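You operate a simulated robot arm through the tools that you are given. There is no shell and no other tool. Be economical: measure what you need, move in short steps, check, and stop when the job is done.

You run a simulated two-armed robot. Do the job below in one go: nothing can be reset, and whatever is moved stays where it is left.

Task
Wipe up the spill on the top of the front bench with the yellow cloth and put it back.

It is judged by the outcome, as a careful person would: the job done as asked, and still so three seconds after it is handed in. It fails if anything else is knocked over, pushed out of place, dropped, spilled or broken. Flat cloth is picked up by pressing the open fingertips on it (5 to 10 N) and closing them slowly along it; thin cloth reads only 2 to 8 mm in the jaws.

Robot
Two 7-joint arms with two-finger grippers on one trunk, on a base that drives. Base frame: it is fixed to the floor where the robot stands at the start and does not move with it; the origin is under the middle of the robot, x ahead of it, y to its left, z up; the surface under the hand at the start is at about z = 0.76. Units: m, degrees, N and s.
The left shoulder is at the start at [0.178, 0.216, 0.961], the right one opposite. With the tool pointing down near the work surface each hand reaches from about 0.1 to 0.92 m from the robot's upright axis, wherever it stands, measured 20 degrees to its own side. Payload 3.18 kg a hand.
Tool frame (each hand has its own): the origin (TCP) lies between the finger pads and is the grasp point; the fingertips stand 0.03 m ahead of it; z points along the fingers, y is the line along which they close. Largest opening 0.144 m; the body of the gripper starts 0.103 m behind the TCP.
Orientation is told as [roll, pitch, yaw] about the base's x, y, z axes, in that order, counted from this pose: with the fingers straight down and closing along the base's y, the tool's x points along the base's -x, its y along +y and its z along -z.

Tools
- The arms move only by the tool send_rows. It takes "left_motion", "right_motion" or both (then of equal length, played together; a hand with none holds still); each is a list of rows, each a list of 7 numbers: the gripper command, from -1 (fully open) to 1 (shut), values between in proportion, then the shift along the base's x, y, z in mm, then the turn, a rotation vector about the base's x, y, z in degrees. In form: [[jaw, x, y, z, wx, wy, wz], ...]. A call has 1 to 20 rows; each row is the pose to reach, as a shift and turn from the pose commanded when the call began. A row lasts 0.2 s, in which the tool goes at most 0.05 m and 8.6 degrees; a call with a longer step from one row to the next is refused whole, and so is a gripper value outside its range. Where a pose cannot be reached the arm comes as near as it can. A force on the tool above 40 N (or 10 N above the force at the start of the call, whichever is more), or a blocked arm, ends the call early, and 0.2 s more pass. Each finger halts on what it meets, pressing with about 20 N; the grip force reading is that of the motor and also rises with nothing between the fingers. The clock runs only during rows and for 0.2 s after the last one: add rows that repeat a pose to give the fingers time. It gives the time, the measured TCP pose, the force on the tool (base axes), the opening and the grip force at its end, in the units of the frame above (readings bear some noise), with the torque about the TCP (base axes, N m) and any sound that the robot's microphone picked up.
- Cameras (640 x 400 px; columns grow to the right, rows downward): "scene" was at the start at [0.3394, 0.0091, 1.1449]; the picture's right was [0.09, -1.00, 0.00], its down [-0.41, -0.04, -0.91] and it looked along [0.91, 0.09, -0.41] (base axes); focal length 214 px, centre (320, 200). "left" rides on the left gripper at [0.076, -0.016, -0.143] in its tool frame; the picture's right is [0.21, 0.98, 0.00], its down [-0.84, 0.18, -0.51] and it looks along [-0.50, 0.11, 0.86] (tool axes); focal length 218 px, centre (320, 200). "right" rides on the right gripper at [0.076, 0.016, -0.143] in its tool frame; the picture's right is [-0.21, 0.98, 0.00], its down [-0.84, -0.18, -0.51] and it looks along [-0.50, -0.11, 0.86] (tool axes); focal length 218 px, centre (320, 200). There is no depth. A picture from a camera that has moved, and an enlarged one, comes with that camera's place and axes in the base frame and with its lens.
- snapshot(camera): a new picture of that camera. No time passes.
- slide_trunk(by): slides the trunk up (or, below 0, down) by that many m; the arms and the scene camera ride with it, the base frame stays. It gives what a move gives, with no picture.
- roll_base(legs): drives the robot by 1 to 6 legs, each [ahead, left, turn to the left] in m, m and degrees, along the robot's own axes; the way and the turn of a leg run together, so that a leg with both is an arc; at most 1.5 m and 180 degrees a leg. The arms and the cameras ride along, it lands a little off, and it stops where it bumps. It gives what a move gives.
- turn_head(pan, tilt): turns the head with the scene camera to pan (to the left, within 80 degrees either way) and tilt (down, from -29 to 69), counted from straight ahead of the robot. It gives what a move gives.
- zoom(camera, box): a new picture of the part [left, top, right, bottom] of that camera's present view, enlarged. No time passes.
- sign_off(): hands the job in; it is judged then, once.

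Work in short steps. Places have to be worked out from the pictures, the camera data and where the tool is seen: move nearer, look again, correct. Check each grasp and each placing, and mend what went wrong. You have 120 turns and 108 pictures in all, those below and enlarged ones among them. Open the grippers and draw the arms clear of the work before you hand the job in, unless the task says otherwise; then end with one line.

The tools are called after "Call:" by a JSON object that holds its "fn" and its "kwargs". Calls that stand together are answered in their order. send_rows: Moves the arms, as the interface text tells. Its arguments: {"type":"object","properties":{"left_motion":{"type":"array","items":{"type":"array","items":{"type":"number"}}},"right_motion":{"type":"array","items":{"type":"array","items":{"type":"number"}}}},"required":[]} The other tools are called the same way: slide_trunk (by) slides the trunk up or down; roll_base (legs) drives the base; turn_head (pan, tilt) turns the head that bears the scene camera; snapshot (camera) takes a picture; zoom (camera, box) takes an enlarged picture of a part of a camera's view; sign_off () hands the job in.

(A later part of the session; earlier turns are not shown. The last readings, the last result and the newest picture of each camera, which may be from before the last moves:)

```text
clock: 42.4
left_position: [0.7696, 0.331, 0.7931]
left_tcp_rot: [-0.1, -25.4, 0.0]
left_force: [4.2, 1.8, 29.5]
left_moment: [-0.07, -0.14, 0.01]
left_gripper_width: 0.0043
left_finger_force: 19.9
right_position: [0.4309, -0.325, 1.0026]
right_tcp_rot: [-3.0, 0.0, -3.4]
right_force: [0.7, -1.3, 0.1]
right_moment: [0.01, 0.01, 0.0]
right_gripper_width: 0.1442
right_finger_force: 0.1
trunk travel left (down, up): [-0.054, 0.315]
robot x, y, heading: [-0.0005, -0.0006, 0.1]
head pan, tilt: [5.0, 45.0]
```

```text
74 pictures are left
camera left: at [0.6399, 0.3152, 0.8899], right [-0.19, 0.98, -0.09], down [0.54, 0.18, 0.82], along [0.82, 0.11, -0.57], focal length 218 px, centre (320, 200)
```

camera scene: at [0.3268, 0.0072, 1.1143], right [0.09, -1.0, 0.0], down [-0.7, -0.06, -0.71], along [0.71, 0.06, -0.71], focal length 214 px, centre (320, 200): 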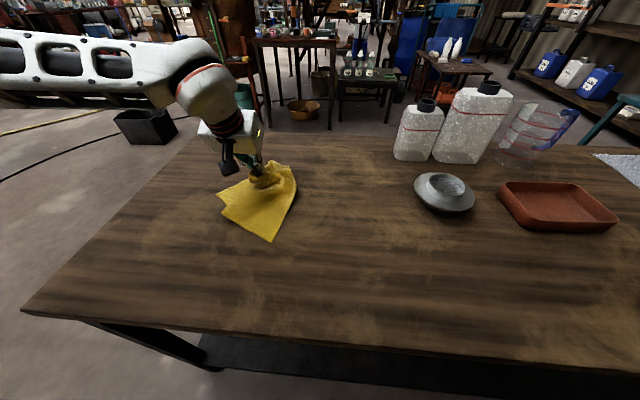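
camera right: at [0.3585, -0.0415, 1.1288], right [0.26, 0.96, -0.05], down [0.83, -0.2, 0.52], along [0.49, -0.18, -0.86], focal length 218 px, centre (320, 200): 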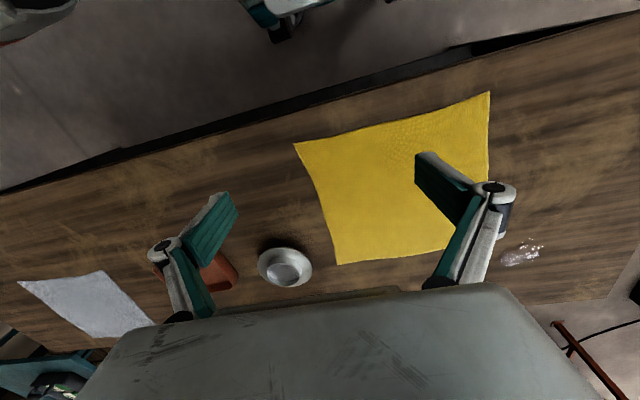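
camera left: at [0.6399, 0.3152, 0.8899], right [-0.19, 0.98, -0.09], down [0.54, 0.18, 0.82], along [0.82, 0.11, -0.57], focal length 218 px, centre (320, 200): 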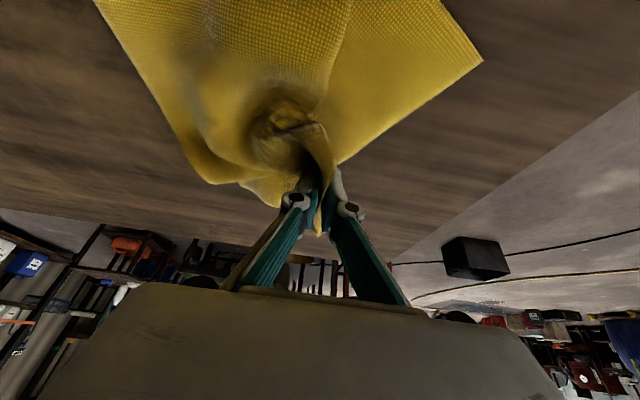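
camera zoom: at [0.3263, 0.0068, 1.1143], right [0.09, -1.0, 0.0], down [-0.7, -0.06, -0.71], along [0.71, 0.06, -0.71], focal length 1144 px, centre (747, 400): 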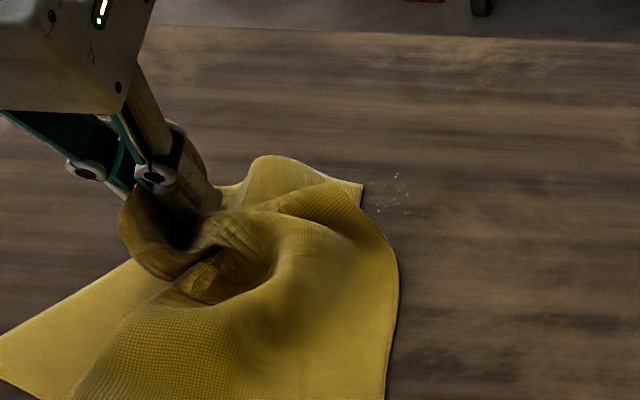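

Only a few droplets remain near [0.80–0.83, 0.21–0.24]. I sweep there with strokes in y.

Call:
{"fn": "send_rows", "kwargs": {"left_motion": [[1, 20, -25, 0, 0, 0, 0], [1, 40, -50, 0, 0, 0, 0], [1, 60, -70, 0, 0, 0, 0], [1, 68, -90, 0, 0, 0, 0], [1, 68, -115, 0, 0, 0, 0], [1, 68, -138, 0, 0, 0, 0], [1, 56, -138, 0, 0, 0, 0], [1, 56, -115, 0, 0, 0, 0], [1, 56, -92, 0, 0, 0, 0], [1, 44, -92, 0, 0, 0, 0], [1, 44, -115, 0, 0, 0, 0], [1, 44, -138, 0, 0, 0, 0], [1, 32, -138, 0, 0, 0, 0], [1, 32, -115, 0, 0, 0, 0], [1, 32, -92, 0, 0, 0, 0], [1, 20, -92, 0, 0, 0, 0], [1, 20, -115, 0, 0, 0, 0], [1, 20, -138, 0, 0, 0, 0]]}}

Call:
{"fn": "send_rows", "kwargs": {"left_motion": [[1, 0, 0, 15, 0, 0, 0], [1, -5, -15, 35, 0, 7, 0], [1, -10, -40, 50, 0, 14, 0], [1, -15, -70, 50, 0, 21, 0], [1, -20, -100, 50, 0, 25, 0], [1, -25, -130, 50, 0, 25, 0], [1, -30, -150, 50, 0, 25, 0]]}}

Call:
{"fn": "snapshot", "kwargs": {"camera": "scene"}}

Call:
{"fn": "zoom", "kwargs": {"camera": "scene", "box": [180, 125, 300, 200]}}

```text
clock: 46.2
left_position: [0.7888, 0.1946, 0.7927]
left_tcp_rot: [-0.1, -25.3, 0.2]
left_force: [0.1, 6.0, 27.9]
left_moment: [0.02, 0.0, 0.02]
left_gripper_width: 0.0044
left_finger_force: 20.0
right_position: [0.4311, -0.3245, 1.002]
right_tcp_rot: [-3.0, 0.0, -3.3]
right_force: [0.8, 0.1, 0.2]
right_moment: [-0.01, -0.04, -0.03]
right_gripper_width: 0.1441
right_finger_force: 0.1
trunk travel left (down, up): [-0.054, 0.315]
robot x, y, heading: [0.0006, 0.0006, 0.1]
head pan, tilt: [5.0, 45.0]
```

```text
clock: 47.8
left_position: [0.7583, 0.043, 0.8419]
left_tcp_rot: [0.0, 0.0, 0.1]
left_force: [0.0, -0.9, 0.3]
left_moment: [-0.03, 0.0, 0.0]
left_gripper_width: 0.004
left_finger_force: 20.2
right_position: [0.4334, -0.3251, 1.001]
right_tcp_rot: [-3.1, 0.1, -3.4]
right_force: [0.1, 0.3, -0.2]
right_moment: [0.02, 0.01, 0.0]
right_gripper_width: 0.144
right_finger_force: 0.1
trunk travel left (down, up): [-0.054, 0.315]
robot x, y, heading: [0.0014, -0.0017, -0.1]
head pan, tilt: [5.0, 45.0]
```

```text
73 pictures are left
camera scene: at [0.3284, 0.0072, 1.1134], right [0.09, -1.0, 0.0], down [-0.7, -0.06, -0.71], along [0.7, 0.06, -0.71], focal length 214 px, centre (320, 200)
```

scene: 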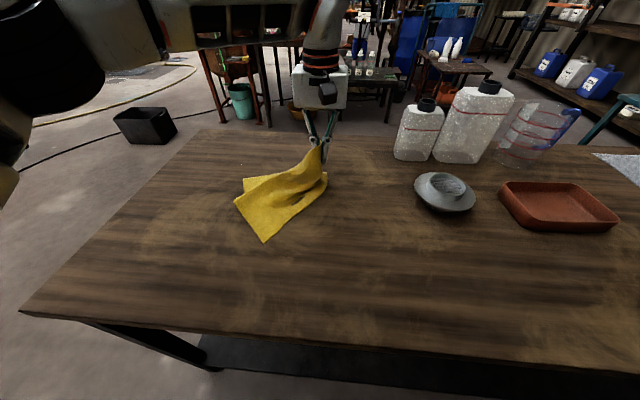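

```text
5.33 times, centred on (240, 162) of scene
camera zoom: at [0.3284, 0.0072, 1.1134], right [0.09, -1.0, 0.0], down [-0.7, -0.06, -0.71], along [0.7, 0.06, -0.71], focal length 1144 px, centre (747, 400)
```

zoom: 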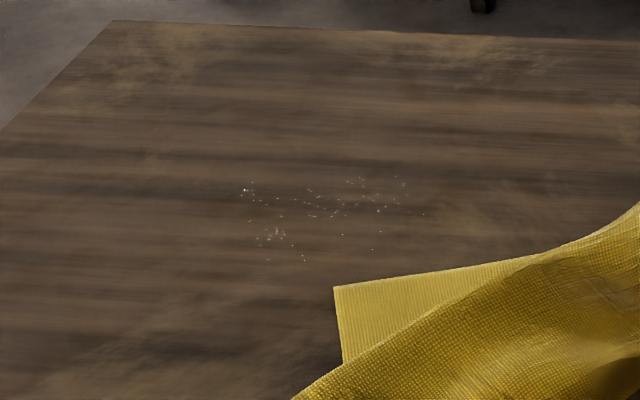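

Just fine specks remain over the same area. One more full pass, the same way, in finer columns plus rows.

Call:
{"fn": "send_rows", "kwargs": {"left_motion": [[1, -10, 30, 0, 0, -7, 0], [1, -10, 60, 0, 0, -14, 0], [1, -10, 90, 0, 0, -21, 0], [1, -10, 120, 0, 0, -25, 0], [1, -10, 145, 0, 0, -25, 0], [1, -10, 160, -20, 0, -25, 0], [1, -10, 160, -35, 0, -25, 0], [1, -10, 160, -43, 0, -25, 0], [1, -10, 160, -48, 0, -25, 0], [1, -10, 160, -50, 0, -25, 0]]}}

Call:
{"fn": "send_rows", "kwargs": {"left_motion": [[1, 0, 25, -1, 0, 0, 0], [1, 0, 50, -1, 0, 0, 0], [1, 0, 75, -1, 0, 0, 0], [1, 0, 100, -1, 0, 0, 0], [1, 0, 132, -1, 0, 0, 0], [1, 14, 132, -1, 0, 0, 0], [1, 14, 105, -1, 0, 0, 0], [1, 14, 80, -1, 0, 0, 0], [1, 14, 55, -1, 0, 0, 0], [1, 14, 30, -1, 0, 0, 0], [1, 14, 5, -1, 0, 0, 0], [1, 28, 5, -1, 0, 0, 0], [1, 28, 30, -1, 0, 0, 0], [1, 28, 55, -1, 0, 0, 0], [1, 28, 80, -1, 0, 0, 0], [1, 28, 105, -1, 0, 0, 0], [1, 28, 132, -1, 0, 0, 0], [1, 42, 132, -1, 0, 0, 0]]}}

Call:
{"fn": "send_rows", "kwargs": {"left_motion": [[1, 0, -25, 0, 0, 0, 0], [1, 0, -50, 0, 0, 0, 0], [1, 0, -75, 0, 0, 0, 0], [1, 0, -100, 0, 0, 0, 0], [1, 0, -130, 0, 0, 0, 0], [1, 14, -130, 0, 0, 0, 0], [1, 14, -105, 0, 0, 0, 0], [1, 14, -80, 0, 0, 0, 0], [1, 14, -55, 0, 0, 0, 0], [1, 14, -30, 0, 0, 0, 0], [1, 14, 0, 0, 0, 0, 0], [1, 28, 0, 0, 0, 0, 0], [1, 28, -25, 0, 0, 0, 0], [1, 28, -50, 0, 0, 0, 0], [1, 28, -75, 0, 0, 0, 0], [1, 28, -100, 0, 0, 0, 0], [1, 28, -130, 0, 0, 0, 0], [1, 42, -130, 0, 0, 0, 0], [1, 42, -105, 0, 0, 0, 0], [1, 42, -80, 0, 0, 0, 0]]}}

Call:
{"fn": "snapshot", "kwargs": {"camera": "scene"}}

```text
clock: 50.0
left_position: [0.7508, 0.2036, 0.7946]
left_tcp_rot: [-0.1, -25.3, 0.1]
left_force: [0.8, 0.4, 7.7]
left_moment: [-0.09, -0.01, 0.0]
left_gripper_width: 0.004
left_finger_force: 20.6
right_position: [0.4326, -0.3258, 1.0011]
right_tcp_rot: [-3.2, 0.2, -3.4]
right_force: [-0.2, 0.2, -0.5]
right_moment: [0.04, 0.01, 0.01]
right_gripper_width: 0.1438
right_finger_force: 0.1
trunk travel left (down, up): [-0.054, 0.315]
robot x, y, heading: [-0.0009, -0.001, 0.0]
head pan, tilt: [5.0, 45.0]
```

```text
clock: 53.8
left_position: [0.7911, 0.3393, 0.7939]
left_tcp_rot: [0.0, -25.2, 0.2]
left_force: [-5.8, 1.5, 24.7]
left_moment: [-0.15, 0.2, -0.02]
left_gripper_width: 0.0049
left_finger_force: 20.2
right_position: [0.4313, -0.3245, 1.0016]
right_tcp_rot: [-3.1, 0.1, -3.2]
right_force: [0.0, -0.3, 0.1]
right_moment: [0.0, 0.0, 0.02]
right_gripper_width: 0.144
right_finger_force: 0.1
trunk travel left (down, up): [-0.054, 0.315]
robot x, y, heading: [-0.0007, -0.0037, -0.1]
head pan, tilt: [5.0, 45.0]
```

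```text
clock: 58.0
left_position: [0.8324, 0.2559, 0.7932]
left_tcp_rot: [-0.2, -25.2, 0.0]
left_force: [0.3, -5.0, 25.6]
left_moment: [-0.39, 0.0, -0.02]
left_gripper_width: 0.0052
left_finger_force: 19.6
right_position: [0.4328, -0.3268, 1.0023]
right_tcp_rot: [-3.0, 0.0, -3.3]
right_force: [0.3, -0.1, 0.1]
right_moment: [-0.02, 0.02, -0.02]
right_gripper_width: 0.1439
right_finger_force: 0.0
trunk travel left (down, up): [-0.054, 0.315]
robot x, y, heading: [0.0036, 0.0028, 0.1]
head pan, tilt: [5.0, 45.0]
```

```text
71 pictures are left
camera scene: at [0.3263, 0.0064, 1.1142], right [0.09, -1.0, 0.0], down [-0.7, -0.06, -0.71], along [0.71, 0.06, -0.71], focal length 214 px, centre (320, 200)
```

scene: 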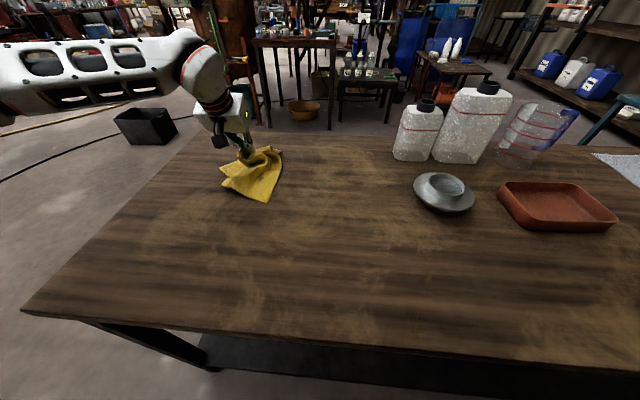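

Now I lift the cloth clear (hanging free) toward its home to inspect the bench.

Call:
{"fn": "send_rows", "kwargs": {"left_motion": [[1, -10, 0, 25, 0, 3, 0], [1, -25, -10, 55, 0, 8, 0], [1, -40, -30, 85, 0, 14, 0], [1, -55, -55, 115, 0, 20, 0], [1, -70, -80, 145, 0, 25, 0], [1, -85, -105, 175, 0, 25, 0], [1, -100, -130, 205, 0, 25, 0], [1, -115, -155, 235, 0, 25, 0], [1, -130, -180, 260, 0, 25, 0], [1, -140, -205, 275, 0, 25, 0], [1, -150, -230, 280, 0, 25, 0], [1, -150, -230, 280, 0, 25, 0], [1, -150, -230, 280, 0, 25, 0]]}}

Call:
{"fn": "snapshot", "kwargs": {"camera": "scene"}}

Call:
{"fn": "zoom", "kwargs": {"camera": "scene", "box": [180, 125, 300, 200]}}

```text
clock: 60.8
left_position: [0.6566, 0.0287, 1.0505]
left_tcp_rot: [0.0, -0.1, 0.2]
left_force: [-0.1, 0.4, -0.4]
left_moment: [0.0, -0.03, 0.02]
left_gripper_width: 0.004
left_finger_force: 20.3
left hand out of reach, approached as far as the arm can: row 4, 5, 6, 7, 8, 9, 10, 11, 12, 13
right_position: [0.4329, -0.3245, 1.0002]
right_tcp_rot: [-3.1, 0.2, -3.5]
right_force: [-0.1, -0.6, -0.3]
right_moment: [0.0, 0.03, 0.01]
right_gripper_width: 0.144
right_finger_force: 0.0
trunk travel left (down, up): [-0.054, 0.315]
robot x, y, heading: [0.0001, 0.0019, 0.1]
head pan, tilt: [5.0, 45.0]
```

```text
70 pictures are left
camera scene: at [0.3285, 0.0073, 1.1132], right [0.09, -1.0, 0.0], down [-0.7, -0.06, -0.71], along [0.7, 0.06, -0.71], focal length 214 px, centre (320, 200)
```

scene: 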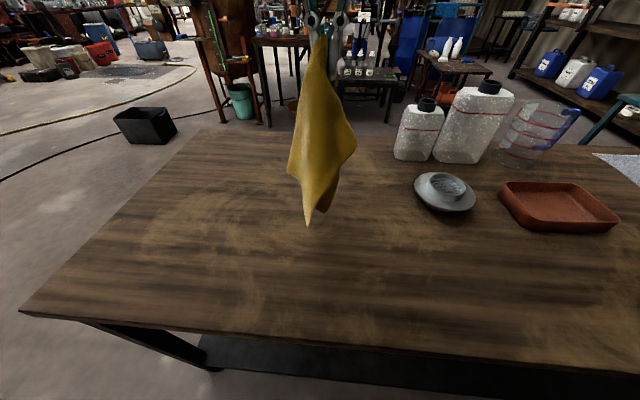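

```text
5.33 times, centred on (240, 162) of scene
camera zoom: at [0.3285, 0.0073, 1.1132], right [0.09, -1.0, 0.0], down [-0.7, -0.06, -0.71], along [0.7, 0.06, -0.71], focal length 1144 px, centre (747, 400)
```

zoom: 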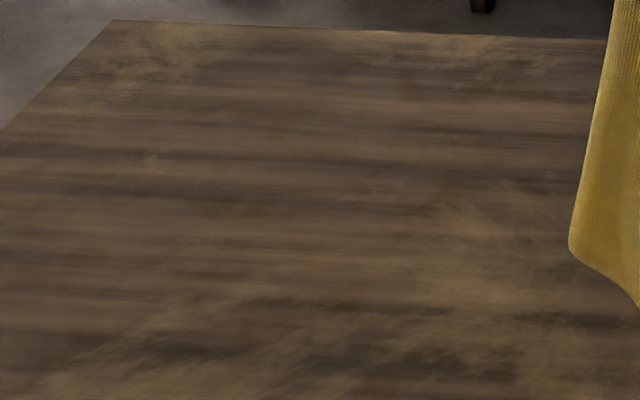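

The bench is clean. Now I lay the cloth back: bring the hanging edge above the near end of its home (x≈0.47), fingers tilted so the gripper body stays away from the head.

Call:
{"fn": "send_rows", "kwargs": {"left_motion": [[1, -15, 0, 5, 0, 6, 0], [1, -30, 0, 12, 0, 12, 0], [1, -45, 0, 20, 0, 18, 0], [1, -60, 0, 28, 0, 24, 0], [1, -80, 0, 35, 0, 30, 0], [1, -100, 0, 35, 0, 30, 0], [1, -120, 0, 35, 0, 30, 0], [1, -140, 0, 35, 0, 30, 0], [1, -155, 0, 35, 0, 30, 0], [1, -165, 0, 35, 0, 30, 0], [1, -165, 0, 35, 0, 30, 0], [1, -165, 0, 35, 0, 30, 0], [1, -165, 0, 35, 0, 30, 0]]}}

Call:
{"fn": "snapshot", "kwargs": {"camera": "scene"}}

Call:
{"fn": "snapshot", "kwargs": {"camera": "right"}}

Call:
{"fn": "snapshot", "kwargs": {"camera": "left"}}

```text
clock: 63.6
left_position: [0.4966, 0.0293, 1.0827]
left_tcp_rot: [-0.1, 30.0, 0.0]
left_force: [0.6, 0.4, -1.4]
left_moment: [-0.04, -0.02, -0.03]
left_gripper_width: 0.004
left_finger_force: 19.8
left hand out of reach, approached as far as the arm can: row 1, 2, 3, 4, 5, 6, 7, 8, 9
right_position: [0.4338, -0.324, 1.0014]
right_tcp_rot: [-3.1, 0.1, -3.3]
right_force: [-0.2, 0.1, 0.2]
right_moment: [0.01, 0.0, -0.01]
right_gripper_width: 0.1439
right_finger_force: 0.1
trunk travel left (down, up): [-0.054, 0.315]
robot x, y, heading: [-0.0019, -0.0019, 0.0]
head pan, tilt: [5.0, 45.0]
```

```text
68 pictures are left
camera scene: at [0.3284, 0.0075, 1.1133], right [0.09, -1.0, 0.0], down [-0.7, -0.06, -0.71], along [0.7, 0.06, -0.71], focal length 214 px, centre (320, 200)
```

scene: 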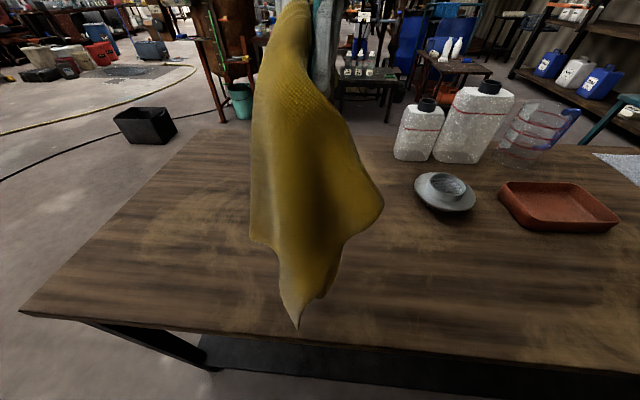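

```text
67 pictures are left
camera right: at [0.3585, -0.2955, 1.1448], right [0.27, 0.96, -0.05], down [0.83, -0.2, 0.51], along [0.48, -0.18, -0.86], focal length 218 px, centre (320, 200)
```

right: 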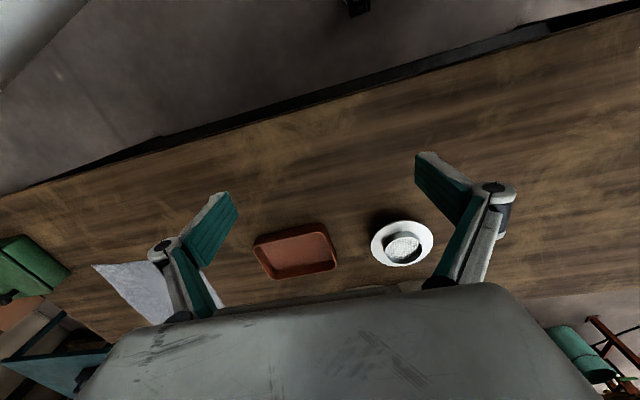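

```text
66 pictures are left
camera left: at [0.5028, 0.0133, 1.2456], right [-0.18, 0.98, 0.1], down [0.98, 0.18, 0.02], along [0.0, 0.11, -0.99], focal length 218 px, centre (320, 200)
```

left: 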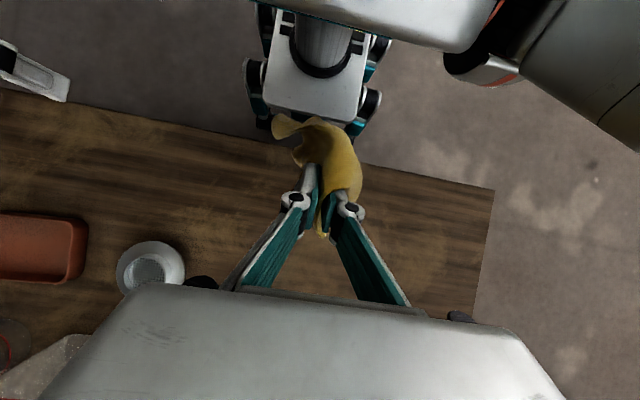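

The cloth hangs with its lower corner just at the bench's near side. I lay it down: lower while moving forward, levelling the fingers.

Call:
{"fn": "send_rows", "kwargs": {"left_motion": [[1, 6, 0, -20, 0, 0, 0], [1, 16, 0, -40, 0, -2, 0], [1, 28, 0, -60, 0, -4, 0], [1, 42, 0, -80, 0, -7, 0], [1, 57, 0, -100, 0, -10, 0], [1, 73, 0, -120, 0, -13, 0], [1, 90, 0, -140, 0, -16, 0], [1, 108, 0, -160, 0, -19, 0], [1, 127, 0, -180, 0, -22, 0], [1, 147, 0, -200, 0, -25, 0], [1, 167, 0, -220, 0, -28, 0], [1, 187, 0, -240, 0, -30, 0], [1, 207, 0, -258, 0, -30, 0], [1, 222, 0, -273, 0, -30, 0], [1, 228, 0, -280, 0, -30, 0], [1, 228, 0, -280, 0, -30, 0]]}}

Call:
{"fn": "snapshot", "kwargs": {"camera": "scene"}}

Call:
{"fn": "snapshot", "kwargs": {"camera": "left"}}

```text
clock: 67.0
left_position: [0.7239, 0.0307, 0.8033]
left_tcp_rot: [0.0, 0.0, 0.0]
left_force: [0.4, -0.7, 0.0]
left_moment: [-0.01, 0.03, 0.0]
left_gripper_width: 0.0042
left_finger_force: 20.2
right_position: [0.4324, -0.3239, 1.0013]
right_tcp_rot: [-3.1, 0.1, -3.5]
right_force: [-0.3, 0.0, 0.0]
right_moment: [0.03, -0.02, 0.02]
right_gripper_width: 0.144
right_finger_force: 0.1
trunk travel left (down, up): [-0.054, 0.315]
robot x, y, heading: [-0.0002, 0.0024, -0.1]
head pan, tilt: [5.0, 45.0]
```

```text
65 pictures are left
camera scene: at [0.3283, 0.0075, 1.1135], right [0.09, -1.0, 0.0], down [-0.7, -0.06, -0.71], along [0.7, 0.06, -0.71], focal length 214 px, centre (320, 200)
```

scene: 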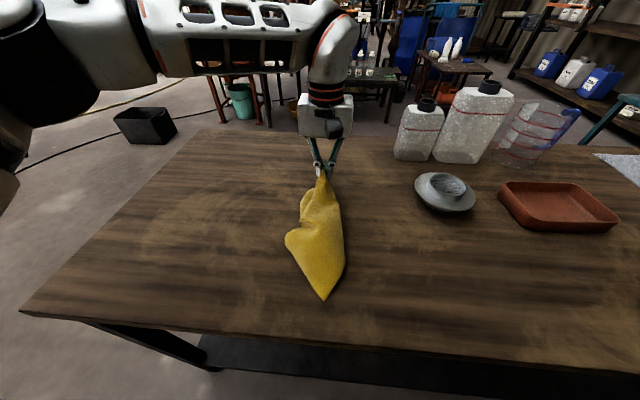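

```text
64 pictures are left
camera left: at [0.6485, 0.0148, 0.9474], right [-0.21, 0.98, 0.0], down [0.84, 0.18, 0.51], along [0.5, 0.11, -0.86], focal length 218 px, centre (320, 200)
```

left: 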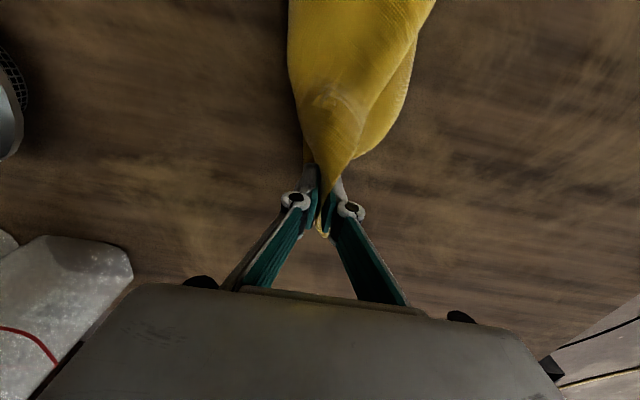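

It lies folded along its midline in its home place. I lower and release, then I'll spread it open.

Call:
{"fn": "send_rows", "kwargs": {"left_motion": [[1, 0, 0, -8, 0, 0, 0], [1, 0, 0, -11, 0, 0, 0], [0.8, 0, 0, -11, 0, 0, 0], [0.6, 0, 0, -11, 0, 0, 0], [0.4, 0, 0, -11, 0, 0, 0], [0.4, 0, 0, -11, 0, 0, 0], [0.4, 0, 0, 15, 0, 0, 0], [0.4, 0, 0, 50, 0, 0, 0], [0.4, 0, 30, 90, 0, 0, 0], [0.4, 0, 70, 110, 0, 0, 0], [0.4, 0, 115, 110, 0, 0, 0], [0.4, 0, 160, 110, 0, 0, 0]]}}

Call:
{"fn": "snapshot", "kwargs": {"camera": "scene"}}

Call:
{"fn": "zoom", "kwargs": {"camera": "scene", "box": [230, 150, 400, 310]}}

Call:
{"fn": "snapshot", "kwargs": {"camera": "left"}}

```text
clock: 69.6
left_position: [0.7237, 0.1899, 0.9145]
left_tcp_rot: [-0.1, 0.0, 0.1]
left_force: [-0.4, 0.7, 0.0]
left_moment: [-0.03, -0.02, 0.0]
left_gripper_width: 0.0431
left_finger_force: 0.1
right_position: [0.4331, -0.3235, 1.0009]
right_tcp_rot: [-3.1, 0.2, -3.4]
right_force: [0.0, 0.3, 0.8]
right_moment: [0.01, -0.03, -0.01]
right_gripper_width: 0.1438
right_finger_force: 0.1
trunk travel left (down, up): [-0.054, 0.315]
robot x, y, heading: [0.0024, -0.0025, 0.1]
head pan, tilt: [5.0, 45.0]
```

```text
63 pictures are left
camera scene: at [0.3282, 0.0081, 1.1135], right [0.09, -1.0, 0.0], down [-0.7, -0.06, -0.71], along [0.7, 0.06, -0.71], focal length 214 px, centre (320, 200)
```

scene: 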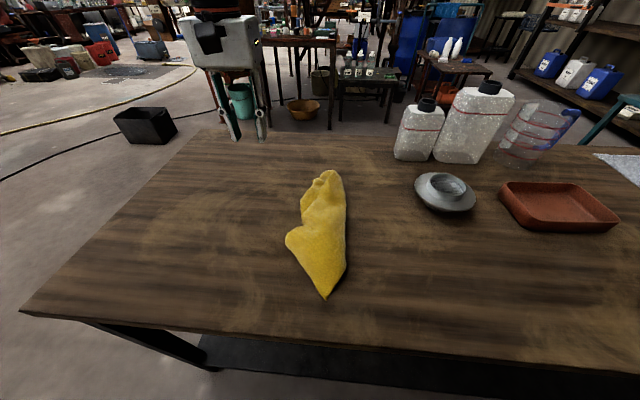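

```text
2.50 times, centred on (315, 230) of scene
camera zoom: at [0.3282, 0.0081, 1.1135], right [0.09, -1.0, 0.0], down [-0.7, -0.06, -0.71], along [0.7, 0.06, -0.71], focal length 536 px, centre (332, 125)
```

zoom: 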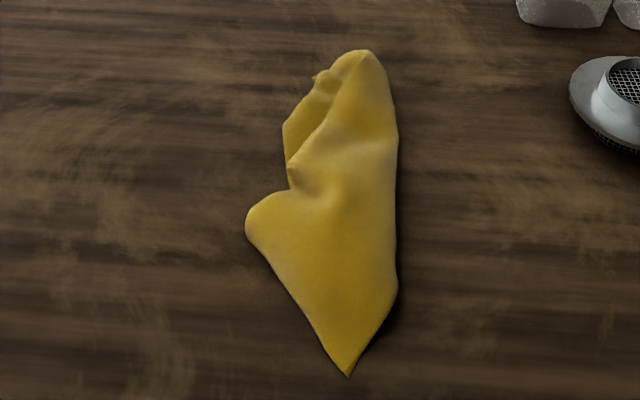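

```text
61 pictures are left
camera left: at [0.6484, 0.1742, 1.058], right [-0.21, 0.98, 0.0], down [0.84, 0.18, 0.51], along [0.5, 0.11, -0.86], focal length 218 px, centre (320, 200)
```

left: 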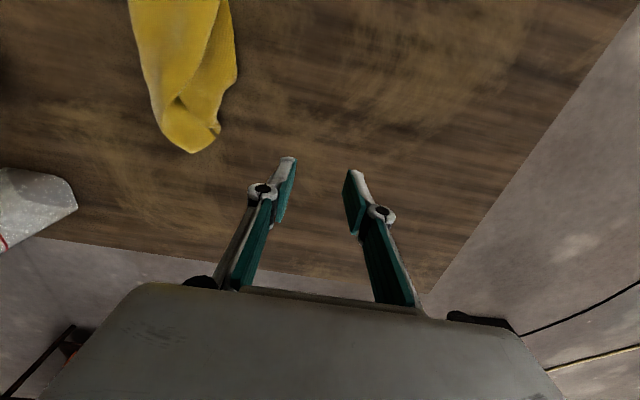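

I need a closer look at the folds; I move the left hand back and up to view the cloth from above.

Call:
{"fn": "send_rows", "kwargs": {"left_motion": [[0, -45, 5, 10, 0, 0, 0], [-0.3, -90, 5, 20, 0, 0, 0], [-0.5, -135, -10, 30, 0, 0, 0], [-0.5, -180, -30, 40, 0, 0, 0], [-0.5, -215, -60, 40, 0, 0, 0], [-0.5, -235, -90, 40, 0, 0, 0]]}}

Call:
{"fn": "snapshot", "kwargs": {"camera": "left"}}

```text
refused: row 4 steps farther than a row can; nothing moved
```

```text
60 pictures are left
camera left: at [0.6484, 0.1742, 1.058], right [-0.21, 0.98, 0.0], down [0.84, 0.18, 0.51], along [0.5, 0.11, -0.86], focal length 218 px, centre (320, 200)
```

left: 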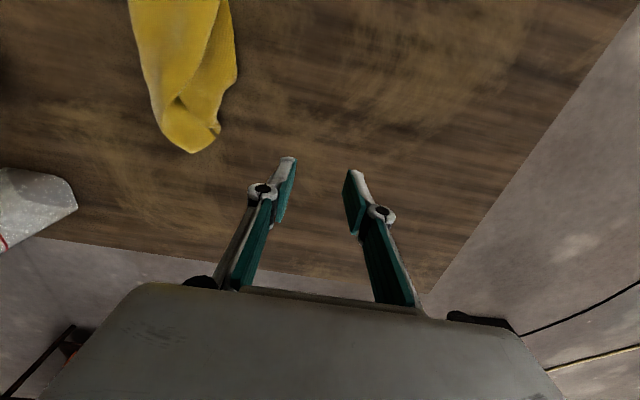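

One step was too long; I resend with smaller steps.

Call:
{"fn": "send_rows", "kwargs": {"left_motion": [[0, -40, 5, 10, 0, 0, 0], [-0.3, -80, 5, 20, 0, 0, 0], [-0.5, -120, -5, 30, 0, 0, 0], [-0.5, -158, -20, 40, 0, 0, 0], [-0.5, -190, -45, 40, 0, 0, 0], [-0.5, -220, -70, 40, 0, 0, 0], [-0.5, -235, -90, 40, 0, 0, 0]]}}

Call:
{"fn": "snapshot", "kwargs": {"camera": "left"}}

```text
clock: 71.2
left_position: [0.4891, 0.1011, 0.9546]
left_tcp_rot: [0.0, 0.0, 0.1]
left_force: [-1.0, 0.4, 0.1]
left_moment: [-0.01, 0.02, 0.0]
left_gripper_width: 0.108
left_finger_force: 0.0
right_position: [0.4326, -0.3248, 0.9998]
right_tcp_rot: [-3.1, 0.1, -3.5]
right_force: [-0.1, 0.1, -0.9]
right_moment: [0.07, -0.01, -0.01]
right_gripper_width: 0.144
right_finger_force: 0.0
trunk travel left (down, up): [-0.054, 0.315]
robot x, y, heading: [0.0013, 0.0023, 0.1]
head pan, tilt: [5.0, 45.0]
```

```text
59 pictures are left
camera left: at [0.4132, 0.0849, 1.0978], right [-0.21, 0.98, 0.0], down [0.84, 0.18, 0.51], along [0.5, 0.11, -0.86], focal length 218 px, centre (320, 200)
```

left: 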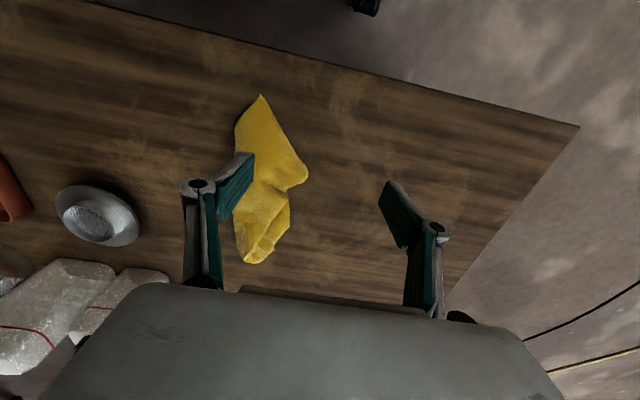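

Call:
{"fn": "zoom", "kwargs": {"camera": "left", "box": [200, 80, 340, 275]}}

Call:
{"fn": "zoom", "kwargs": {"camera": "scene", "box": [270, 160, 370, 230]}}

Call:
{"fn": "zoom", "kwargs": {"camera": "scene", "box": [270, 225, 370, 305]}}

```text
2.05 times, centred on (270, 178) of left
camera zoom: at [0.4132, 0.0849, 1.0978], right [-0.21, 0.98, 0.0], down [0.84, 0.18, 0.51], along [0.5, 0.11, -0.86], focal length 448 px, centre (423, 246)
```

zoom: 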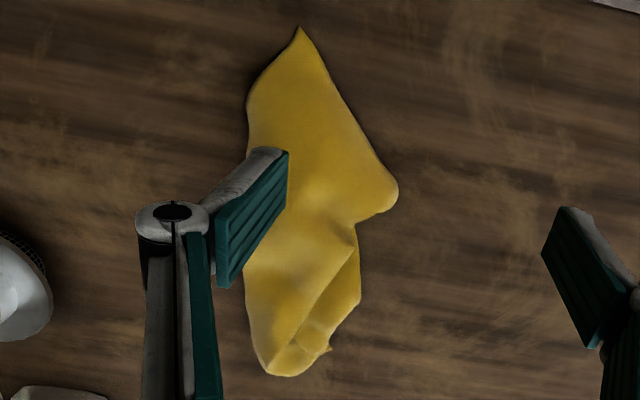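

```text
5.71 times, centred on (320, 195) of scene
camera zoom: at [0.3285, 0.0072, 1.1133], right [0.09, -1.0, 0.0], down [-0.7, -0.06, -0.71], along [0.7, 0.06, -0.71], focal length 1226 px, centre (320, 229)
```

zoom: 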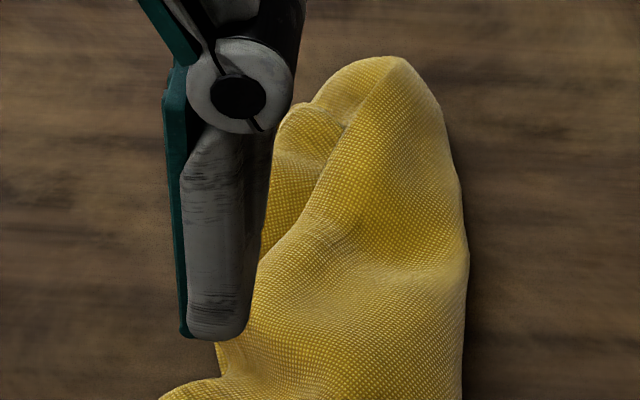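

```text
5.00 times, centred on (320, 265) of scene
camera zoom: at [0.3285, 0.0072, 1.1133], right [0.09, -1.0, 0.0], down [-0.7, -0.06, -0.71], along [0.7, 0.06, -0.71], focal length 1072 px, centre (320, -125)
```

zoom: 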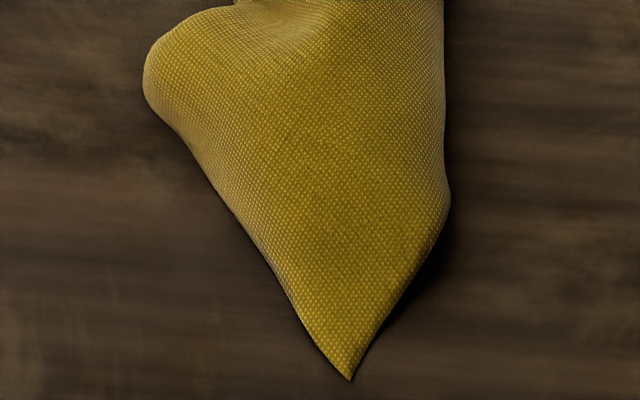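

The top layer's near corner points at about [0.455, 0.01]. I'll pinch that corner with the left hand and open out the fold; first hover over it.

Call:
{"fn": "send_rows", "kwargs": {"left_motion": [[-0.2, -5, -30, -30, 0, 0, 0], [0.1, -10, -60, -60, 0, 0, 0], [0.4, -14, -85, -95, 0, 0, 0], [0.4, -14, -92, -130, 0, 0, 0], [0.4, -14, -92, -140, 0, 0, 0]]}}

Call:
{"fn": "snapshot", "kwargs": {"camera": "left"}}

Call:
{"fn": "snapshot", "kwargs": {"camera": "scene"}}

```text
clock: 72.4
left_position: [0.4738, 0.0073, 0.8138]
left_tcp_rot: [-0.1, 0.0, 0.0]
left_force: [-0.1, -0.6, -0.6]
left_moment: [-0.02, 0.02, 0.01]
left_gripper_width: 0.0432
left_finger_force: 0.0
right_position: [0.4329, -0.3247, 1.0013]
right_tcp_rot: [-3.0, 0.2, -3.4]
right_force: [-0.1, -0.8, -0.6]
right_moment: [0.01, -0.01, -0.04]
right_gripper_width: 0.1439
right_finger_force: 0.1
trunk travel left (down, up): [-0.054, 0.315]
robot x, y, heading: [-0.001, -0.001, -0.1]
head pan, tilt: [5.0, 45.0]
```

```text
55 pictures are left
camera left: at [0.3988, -0.0096, 0.9584], right [-0.21, 0.98, 0.0], down [0.84, 0.18, 0.51], along [0.5, 0.11, -0.86], focal length 218 px, centre (320, 200)
```

left: 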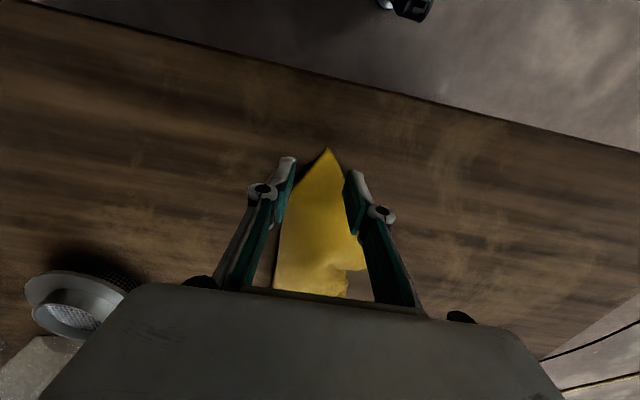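

```text
54 pictures are left
camera scene: at [0.3283, 0.0075, 1.1135], right [0.09, -1.0, 0.0], down [-0.7, -0.06, -0.71], along [0.7, 0.06, -0.71], focal length 214 px, centre (320, 200)
```

scene: 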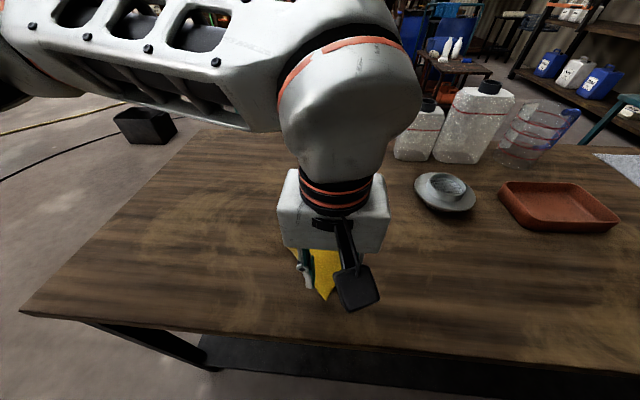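

The corner tip sits centred between the fingers. I lower to contact and close slowly.

Call:
{"fn": "send_rows", "kwargs": {"left_motion": [[0.4, 0, 3, -12, 0, 0, 0], [0.4, 0, 3, -20, 0, 0, 0], [0.4, 0, 3, -23, 0, 0, 0], [0.4, 0, 3, -25, 0, 0, 0], [0.5, 0, 3, -25, 0, 0, 0], [0.6, 0, 3, -25, 0, 0, 0], [0.7, 0, 3, -25, 0, 0, 0], [0.8, 0, 3, -25, 0, 0, 0], [0.9, 0, 3, -25, 0, 0, 0], [1, 0, 3, -25, 0, 0, 0], [1, 0, 3, -25, 0, 0, 0], [1, 0, 3, -25, 0, 0, 0]]}}

Call:
{"fn": "snapshot", "kwargs": {"camera": "left"}}

```text
clock: 75.0
left_position: [0.4755, 0.0094, 0.7884]
left_tcp_rot: [0.0, 0.0, 0.1]
left_force: [-0.6, 0.3, 4.7]
left_moment: [-0.19, 0.0, -0.01]
left_gripper_width: 0.0019
left_finger_force: 17.0
right_position: [0.4322, -0.3238, 1.0009]
right_tcp_rot: [-3.0, 0.2, -3.3]
right_force: [0.3, -0.2, -0.2]
right_moment: [0.01, 0.02, -0.02]
right_gripper_width: 0.144
right_finger_force: 0.1
trunk travel left (down, up): [-0.054, 0.315]
robot x, y, heading: [-0.0027, 0.0055, 0.3]
head pan, tilt: [5.0, 45.0]
```

```text
53 pictures are left
camera left: at [0.3987, -0.006, 0.932], right [-0.21, 0.98, 0.0], down [0.84, 0.18, 0.51], along [0.5, 0.11, -0.86], focal length 218 px, centre (320, 200)
```

left: 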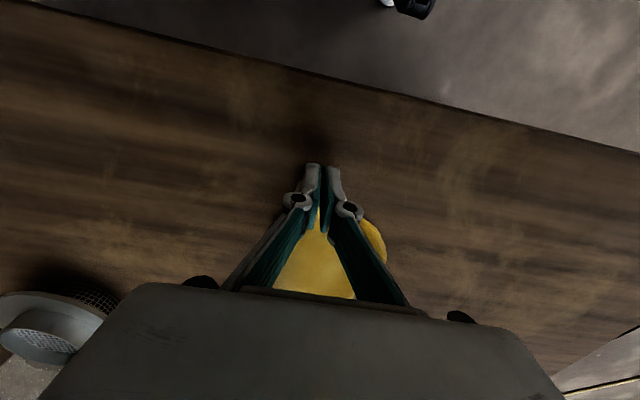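

Call:
{"fn": "send_rows", "kwargs": {"left_motion": [[1, 0, 0, 20, 0, 0, 0], [1, 5, 0, 45, 0, 0, 0], [1, 10, 0, 70, 0, 0, 0], [1, 20, 0, 95, 0, 0, 0], [1, 30, 0, 120, 0, 0, 0], [1, 30, 0, 120, 0, 0, 0]]}}

Call:
{"fn": "snapshot", "kwargs": {"camera": "scene"}}

Call:
{"fn": "snapshot", "kwargs": {"camera": "left"}}

```text
clock: 76.4
left_position: [0.5042, 0.0113, 0.9088]
left_tcp_rot: [0.0, 0.1, 0.0]
left_force: [-0.5, -0.3, -0.2]
left_moment: [-0.05, -0.01, 0.01]
left_gripper_width: 0.0033
left_finger_force: 17.2
right_position: [0.4331, -0.3244, 1.0009]
right_tcp_rot: [-3.0, 0.1, -3.4]
right_force: [0.3, -0.5, 0.2]
right_moment: [-0.05, 0.0, -0.02]
right_gripper_width: 0.144
right_finger_force: 0.1
trunk travel left (down, up): [-0.054, 0.315]
robot x, y, heading: [0.0023, 0.0036, 0.2]
head pan, tilt: [5.0, 45.0]
```

```text
52 pictures are left
camera scene: at [0.3286, 0.0075, 1.1132], right [0.09, -1.0, 0.0], down [-0.7, -0.06, -0.71], along [0.7, 0.06, -0.71], focal length 214 px, centre (320, 200)
```

scene: 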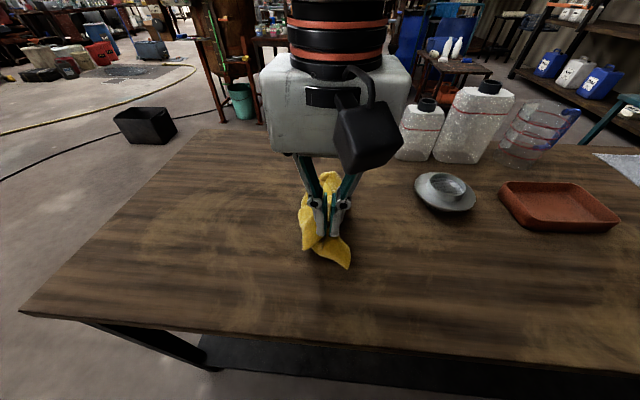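

```text
51 pictures are left
camera left: at [0.429, -0.0045, 1.0517], right [-0.21, 0.98, 0.0], down [0.84, 0.18, 0.51], along [0.5, 0.11, -0.86], focal length 218 px, centre (320, 200)
```

left: 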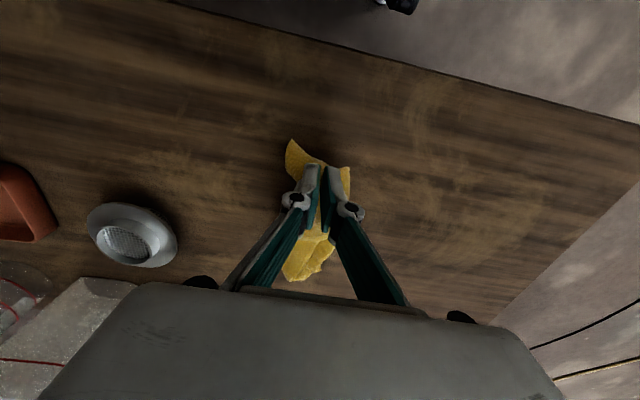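

I hold one near corner; beneath it the other near corner points to the right. So the held one belongs on the left: I swing it over to [0.47, 0.16] and lower.

Call:
{"fn": "send_rows", "kwargs": {"left_motion": [[1, -5, 25, 5, 0, 0, 0], [1, -10, 50, 5, 0, 0, 0], [1, -15, 75, 0, 0, 0, 0], [1, -20, 100, -20, 0, 0, 0], [1, -25, 120, -45, 0, 0, 0], [1, -28, 135, -70, 0, 0, 0], [1, -30, 145, -95, 0, 0, 0], [1, -32, 152, -108, 0, 0, 0], [1, -32, 152, -108, 0, 0, 0]]}}

Call:
{"fn": "snapshot", "kwargs": {"camera": "scene"}}

Call:
{"fn": "snapshot", "kwargs": {"camera": "left"}}

```text
clock: 78.4
left_position: [0.4732, 0.162, 0.7985]
left_tcp_rot: [0.0, 0.0, 0.1]
left_force: [0.8, 0.5, -0.4]
left_moment: [0.0, -0.01, -0.03]
left_gripper_width: 0.0045
left_finger_force: 21.7
right_position: [0.4339, -0.3241, 1.0013]
right_tcp_rot: [-3.2, 0.0, -3.4]
right_force: [-0.9, 0.2, 0.4]
right_moment: [-0.03, 0.03, -0.01]
right_gripper_width: 0.1442
right_finger_force: 0.0
trunk travel left (down, up): [-0.054, 0.315]
robot x, y, heading: [-0.0024, -0.0011, 0.1]
head pan, tilt: [5.0, 45.0]
```

```text
50 pictures are left
camera scene: at [0.3283, 0.0075, 1.1134], right [0.09, -1.0, 0.0], down [-0.7, -0.06, -0.71], along [0.7, 0.06, -0.71], focal length 214 px, centre (320, 200)
```

scene: 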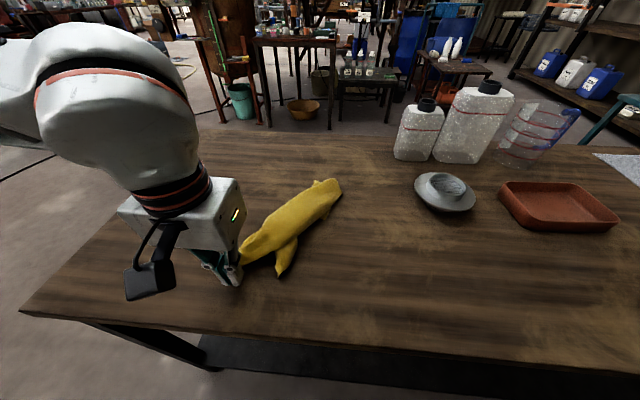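

```text
49 pictures are left
camera left: at [0.3975, 0.1463, 0.942], right [-0.21, 0.98, 0.0], down [0.84, 0.18, 0.51], along [0.5, 0.11, -0.86], focal length 218 px, centre (320, 200)
```

left: 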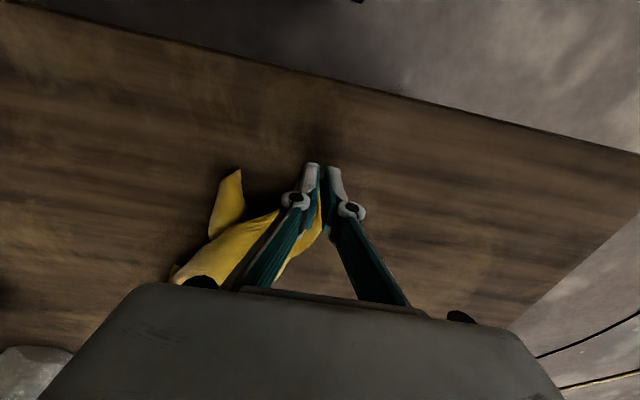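

Now the second near corner shows at about [0.49, 0.08]. I release this corner here and retreat left, so the right hand can pull the other one to the right.

Call:
{"fn": "send_rows", "kwargs": {"left_motion": [[1, 0, 3, -5, 0, 0, 0], [1, 0, 3, -8, 0, 0, 0], [0.8, 0, 3, -8, 0, 0, 0], [0.6, 0, 3, -8, 0, 0, 0], [0.5, 0, 3, -8, 0, 0, 0], [0.5, 0, 3, 10, 0, 0, 0], [0.5, 0, 3, 45, 0, 0, 0], [0.5, 0, 10, 90, 0, 0, 0], [0.5, -5, 40, 125, 0, 0, 0], [0.5, -10, 80, 150, 0, 0, 0], [0.5, -15, 120, 165, 0, 0, 0]]}}

Call:
{"fn": "snapshot", "kwargs": {"camera": "scene"}}

Call:
{"fn": "zoom", "kwargs": {"camera": "scene", "box": [210, 150, 370, 310]}}

```text
clock: 80.8
left_position: [0.4573, 0.2851, 0.9642]
left_tcp_rot: [0.2, 0.0, 0.1]
left_force: [0.5, -0.3, 0.1]
left_moment: [0.01, 0.05, 0.02]
left_gripper_width: 0.0363
left_finger_force: 0.1
right_position: [0.4336, -0.3235, 1.0009]
right_tcp_rot: [-3.1, 0.1, -3.4]
right_force: [-0.5, -0.6, 0.6]
right_moment: [-0.01, 0.0, 0.01]
right_gripper_width: 0.144
right_finger_force: 0.1
trunk travel left (down, up): [-0.054, 0.315]
robot x, y, heading: [0.0, 0.0014, 0.3]
head pan, tilt: [5.0, 45.0]
```

```text
48 pictures are left
camera scene: at [0.328, 0.008, 1.1136], right [0.09, -1.0, 0.0], down [-0.7, -0.06, -0.71], along [0.7, 0.06, -0.71], focal length 214 px, centre (320, 200)
```

scene: 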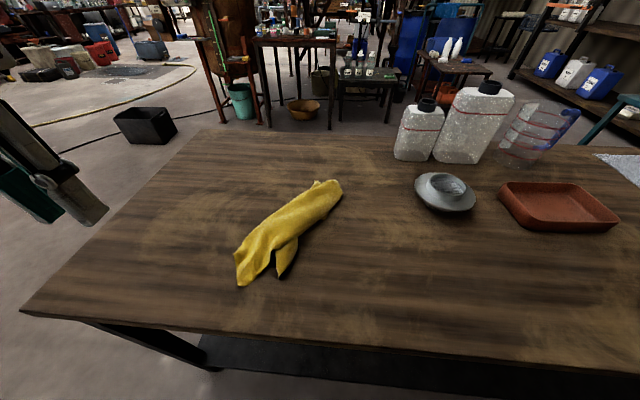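

```text
2.50 times, centred on (290, 230) of scene
camera zoom: at [0.328, 0.008, 1.1136], right [0.09, -1.0, 0.0], down [-0.7, -0.06, -0.71], along [0.7, 0.06, -0.71], focal length 536 px, centre (395, 125)
```

zoom: 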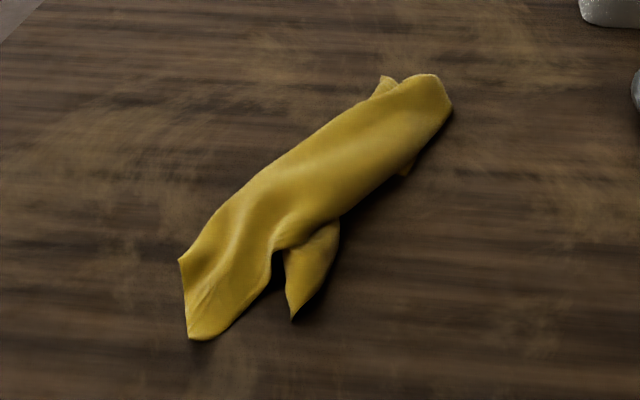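

Right-hand corner flap tip at about [0.486, 0.09]. I bring the right hand over [0.505, 0.088], going low and forward first to stay clear of the head, and move the left hand further aside.

Call:
{"fn": "send_rows", "kwargs": {"right_motion": [[-0.6, 20, 20, -25, 1, 0, 1], [-0.2, 40, 50, -50, 2, 0, 2], [0.2, 60, 85, -70, 3, 0, 3], [0.3, 75, 120, -85, 3, 0, 3.4], [0.3, 80, 160, -90, 3, 0, 3.4], [0.3, 80, 200, -90, 3, 0, 3.4], [0.3, 80, 245, -90, 3, 0, 3.4], [0.3, 80, 290, -90, 3, 0, 3.4], [0.3, 78, 335, -90, 3, 0, 3.4], [0.3, 75, 375, -100, 3, 0, 3.4], [0.3, 72, 405, -125, 3, 0, 3.4], [0.3, 72, 412, -160, 3, 0, 3.4], [0.3, 72, 412, -160, 3, 0, 3.4]], "left_motion": [[0.5, 0, 30, 10, 0, 0, 0], [0.5, 0, 60, 20, 0, 0, 0], [0.5, 0, 80, 30, 0, 0, 0], [0.5, 0, 80, 30, 0, 0, 0], [0.5, 0, 80, 30, 0, 0, 0], [0.5, 0, 80, 30, 0, 0, 0], [0.5, 0, 80, 30, 0, 0, 0], [0.5, 0, 80, 30, 0, 0, 0], [0.5, 0, 80, 30, 0, 0, 0], [0.5, 0, 80, 30, 0, 0, 0], [0.5, 0, 80, 30, 0, 0, 0], [0.5, 0, 80, 30, 0, 0, 0], [0.5, 0, 80, 30, 0, 0, 0]]}}

Call:
{"fn": "snapshot", "kwargs": {"camera": "right"}}

```text
clock: 83.6
left_position: [0.4534, 0.3368, 0.9756]
left_tcp_rot: [0.0, -0.1, 0.2]
left_force: [-0.2, 0.8, 0.2]
left_moment: [0.02, -0.01, -0.01]
left_gripper_width: 0.036
left_finger_force: 0.0
left hand out of reach, approached as far as the arm can: row 2, 3, 4, 5, 6, 7, 8, 9, 10, 11, 12, 13
right_position: [0.5045, 0.0874, 0.8385]
right_tcp_rot: [0.0, 0.2, 0.1]
right_force: [-0.5, 0.5, -0.3]
right_moment: [0.02, -0.01, 0.01]
right_gripper_width: 0.0503
right_finger_force: 0.2
trunk travel left (down, up): [-0.054, 0.315]
robot x, y, heading: [-0.0031, 0.0003, -0.0]
head pan, tilt: [5.0, 45.0]
```

```text
46 pictures are left
camera right: at [0.4283, 0.105, 0.9832], right [0.21, 0.98, 0.0], down [0.84, -0.18, 0.5], along [0.49, -0.11, -0.86], focal length 218 px, centre (320, 200)
```

right: 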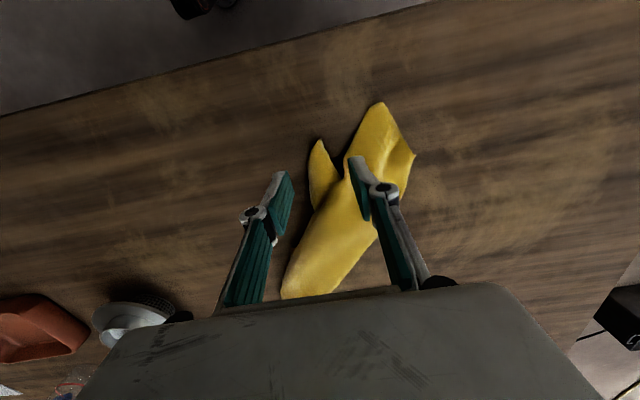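

The flap tip is at [0.487, 0.089] between the fingers. I narrow the opening, shift 5 mm right to avoid the other flap, lower and pinch.

Call:
{"fn": "send_rows", "kwargs": {"right_motion": [[0.5, 0, -4, -20, 0, 0, 0], [0.55, 0, -4, -35, 0, 0, 0], [0.55, 0, -4, -44, 0, 0, 0], [0.55, 0, -4, -48, 0, 0, 0], [0.55, 0, -4, -50, 0, 0, 0], [0.65, 0, -4, -50, 0, 0, 0], [0.75, 0, -4, -50, 0, 0, 0], [0.85, 0, -4, -50, 0, 0, 0], [0.95, 0, -4, -50, 0, 0, 0], [1, 0, -4, -50, 0, 0, 0], [1, 0, -4, -50, 0, 0, 0], [1, 0, -4, -50, 0, 0, 0]]}}

Call:
{"fn": "send_rows", "kwargs": {"right_motion": [[1, 0, -5, 15, 0, 0, 0], [1, 0, -15, 30, 0, 0, 0], [1, 0, -30, 40, 0, 0, 0], [1, 0, -45, 40, 0, 0, 0]]}}

Call:
{"fn": "snapshot", "kwargs": {"camera": "scene"}}

Call:
{"fn": "snapshot", "kwargs": {"camera": "right"}}

```text
clock: 86.2
left_position: [0.454, 0.3369, 0.9762]
left_tcp_rot: [-0.1, 0.0, 0.1]
left_force: [0.2, 0.4, 0.7]
left_moment: [0.0, 0.03, 0.02]
left_gripper_width: 0.0361
left_finger_force: 0.0
right_position: [0.5052, 0.082, 0.7897]
right_tcp_rot: [-0.1, 0.2, 0.0]
right_force: [2.9, 1.4, 13.2]
right_moment: [0.13, -0.15, -0.01]
right_gripper_width: 0.009
right_finger_force: 19.7
trunk travel left (down, up): [-0.054, 0.315]
robot x, y, heading: [-0.0022, -0.0004, 0.4]
head pan, tilt: [5.0, 45.0]
```

```text
clock: 87.2
left_position: [0.4547, 0.3367, 0.9743]
left_tcp_rot: [0.0, 0.0, 0.0]
left_force: [0.1, 0.1, 0.3]
left_moment: [-0.01, 0.02, -0.01]
left_gripper_width: 0.0362
left_finger_force: 0.0
right_position: [0.5019, 0.0346, 0.8297]
right_tcp_rot: [-0.1, 0.3, 0.0]
right_force: [0.1, 0.0, -0.5]
right_moment: [0.01, 0.03, -0.01]
right_gripper_width: 0.0038
right_finger_force: 19.2
trunk travel left (down, up): [-0.054, 0.315]
robot x, y, heading: [-0.0041, -0.0019, 0.1]
head pan, tilt: [5.0, 45.0]
```

```text
45 pictures are left
camera scene: at [0.3285, 0.0073, 1.1133], right [0.09, -1.0, 0.0], down [-0.7, -0.06, -0.71], along [0.7, 0.06, -0.71], focal length 214 px, centre (320, 200)
```

scene: 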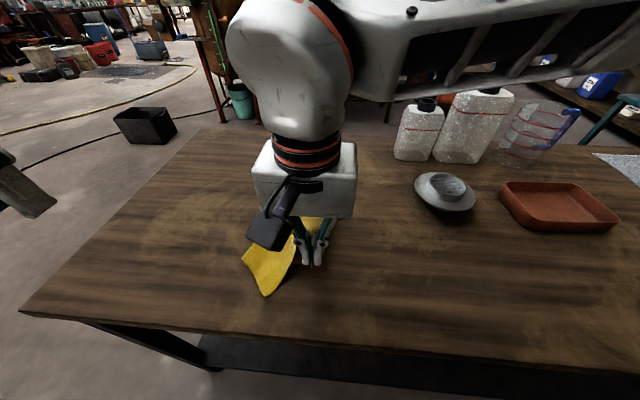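

```text
44 pictures are left
camera right: at [0.4277, 0.0514, 0.975], right [0.21, 0.98, 0.0], down [0.85, -0.18, 0.5], along [0.49, -0.11, -0.86], focal length 218 px, centre (320, 200)
```

right: 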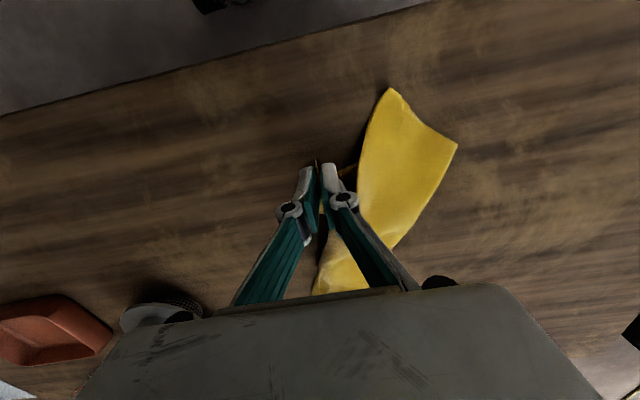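

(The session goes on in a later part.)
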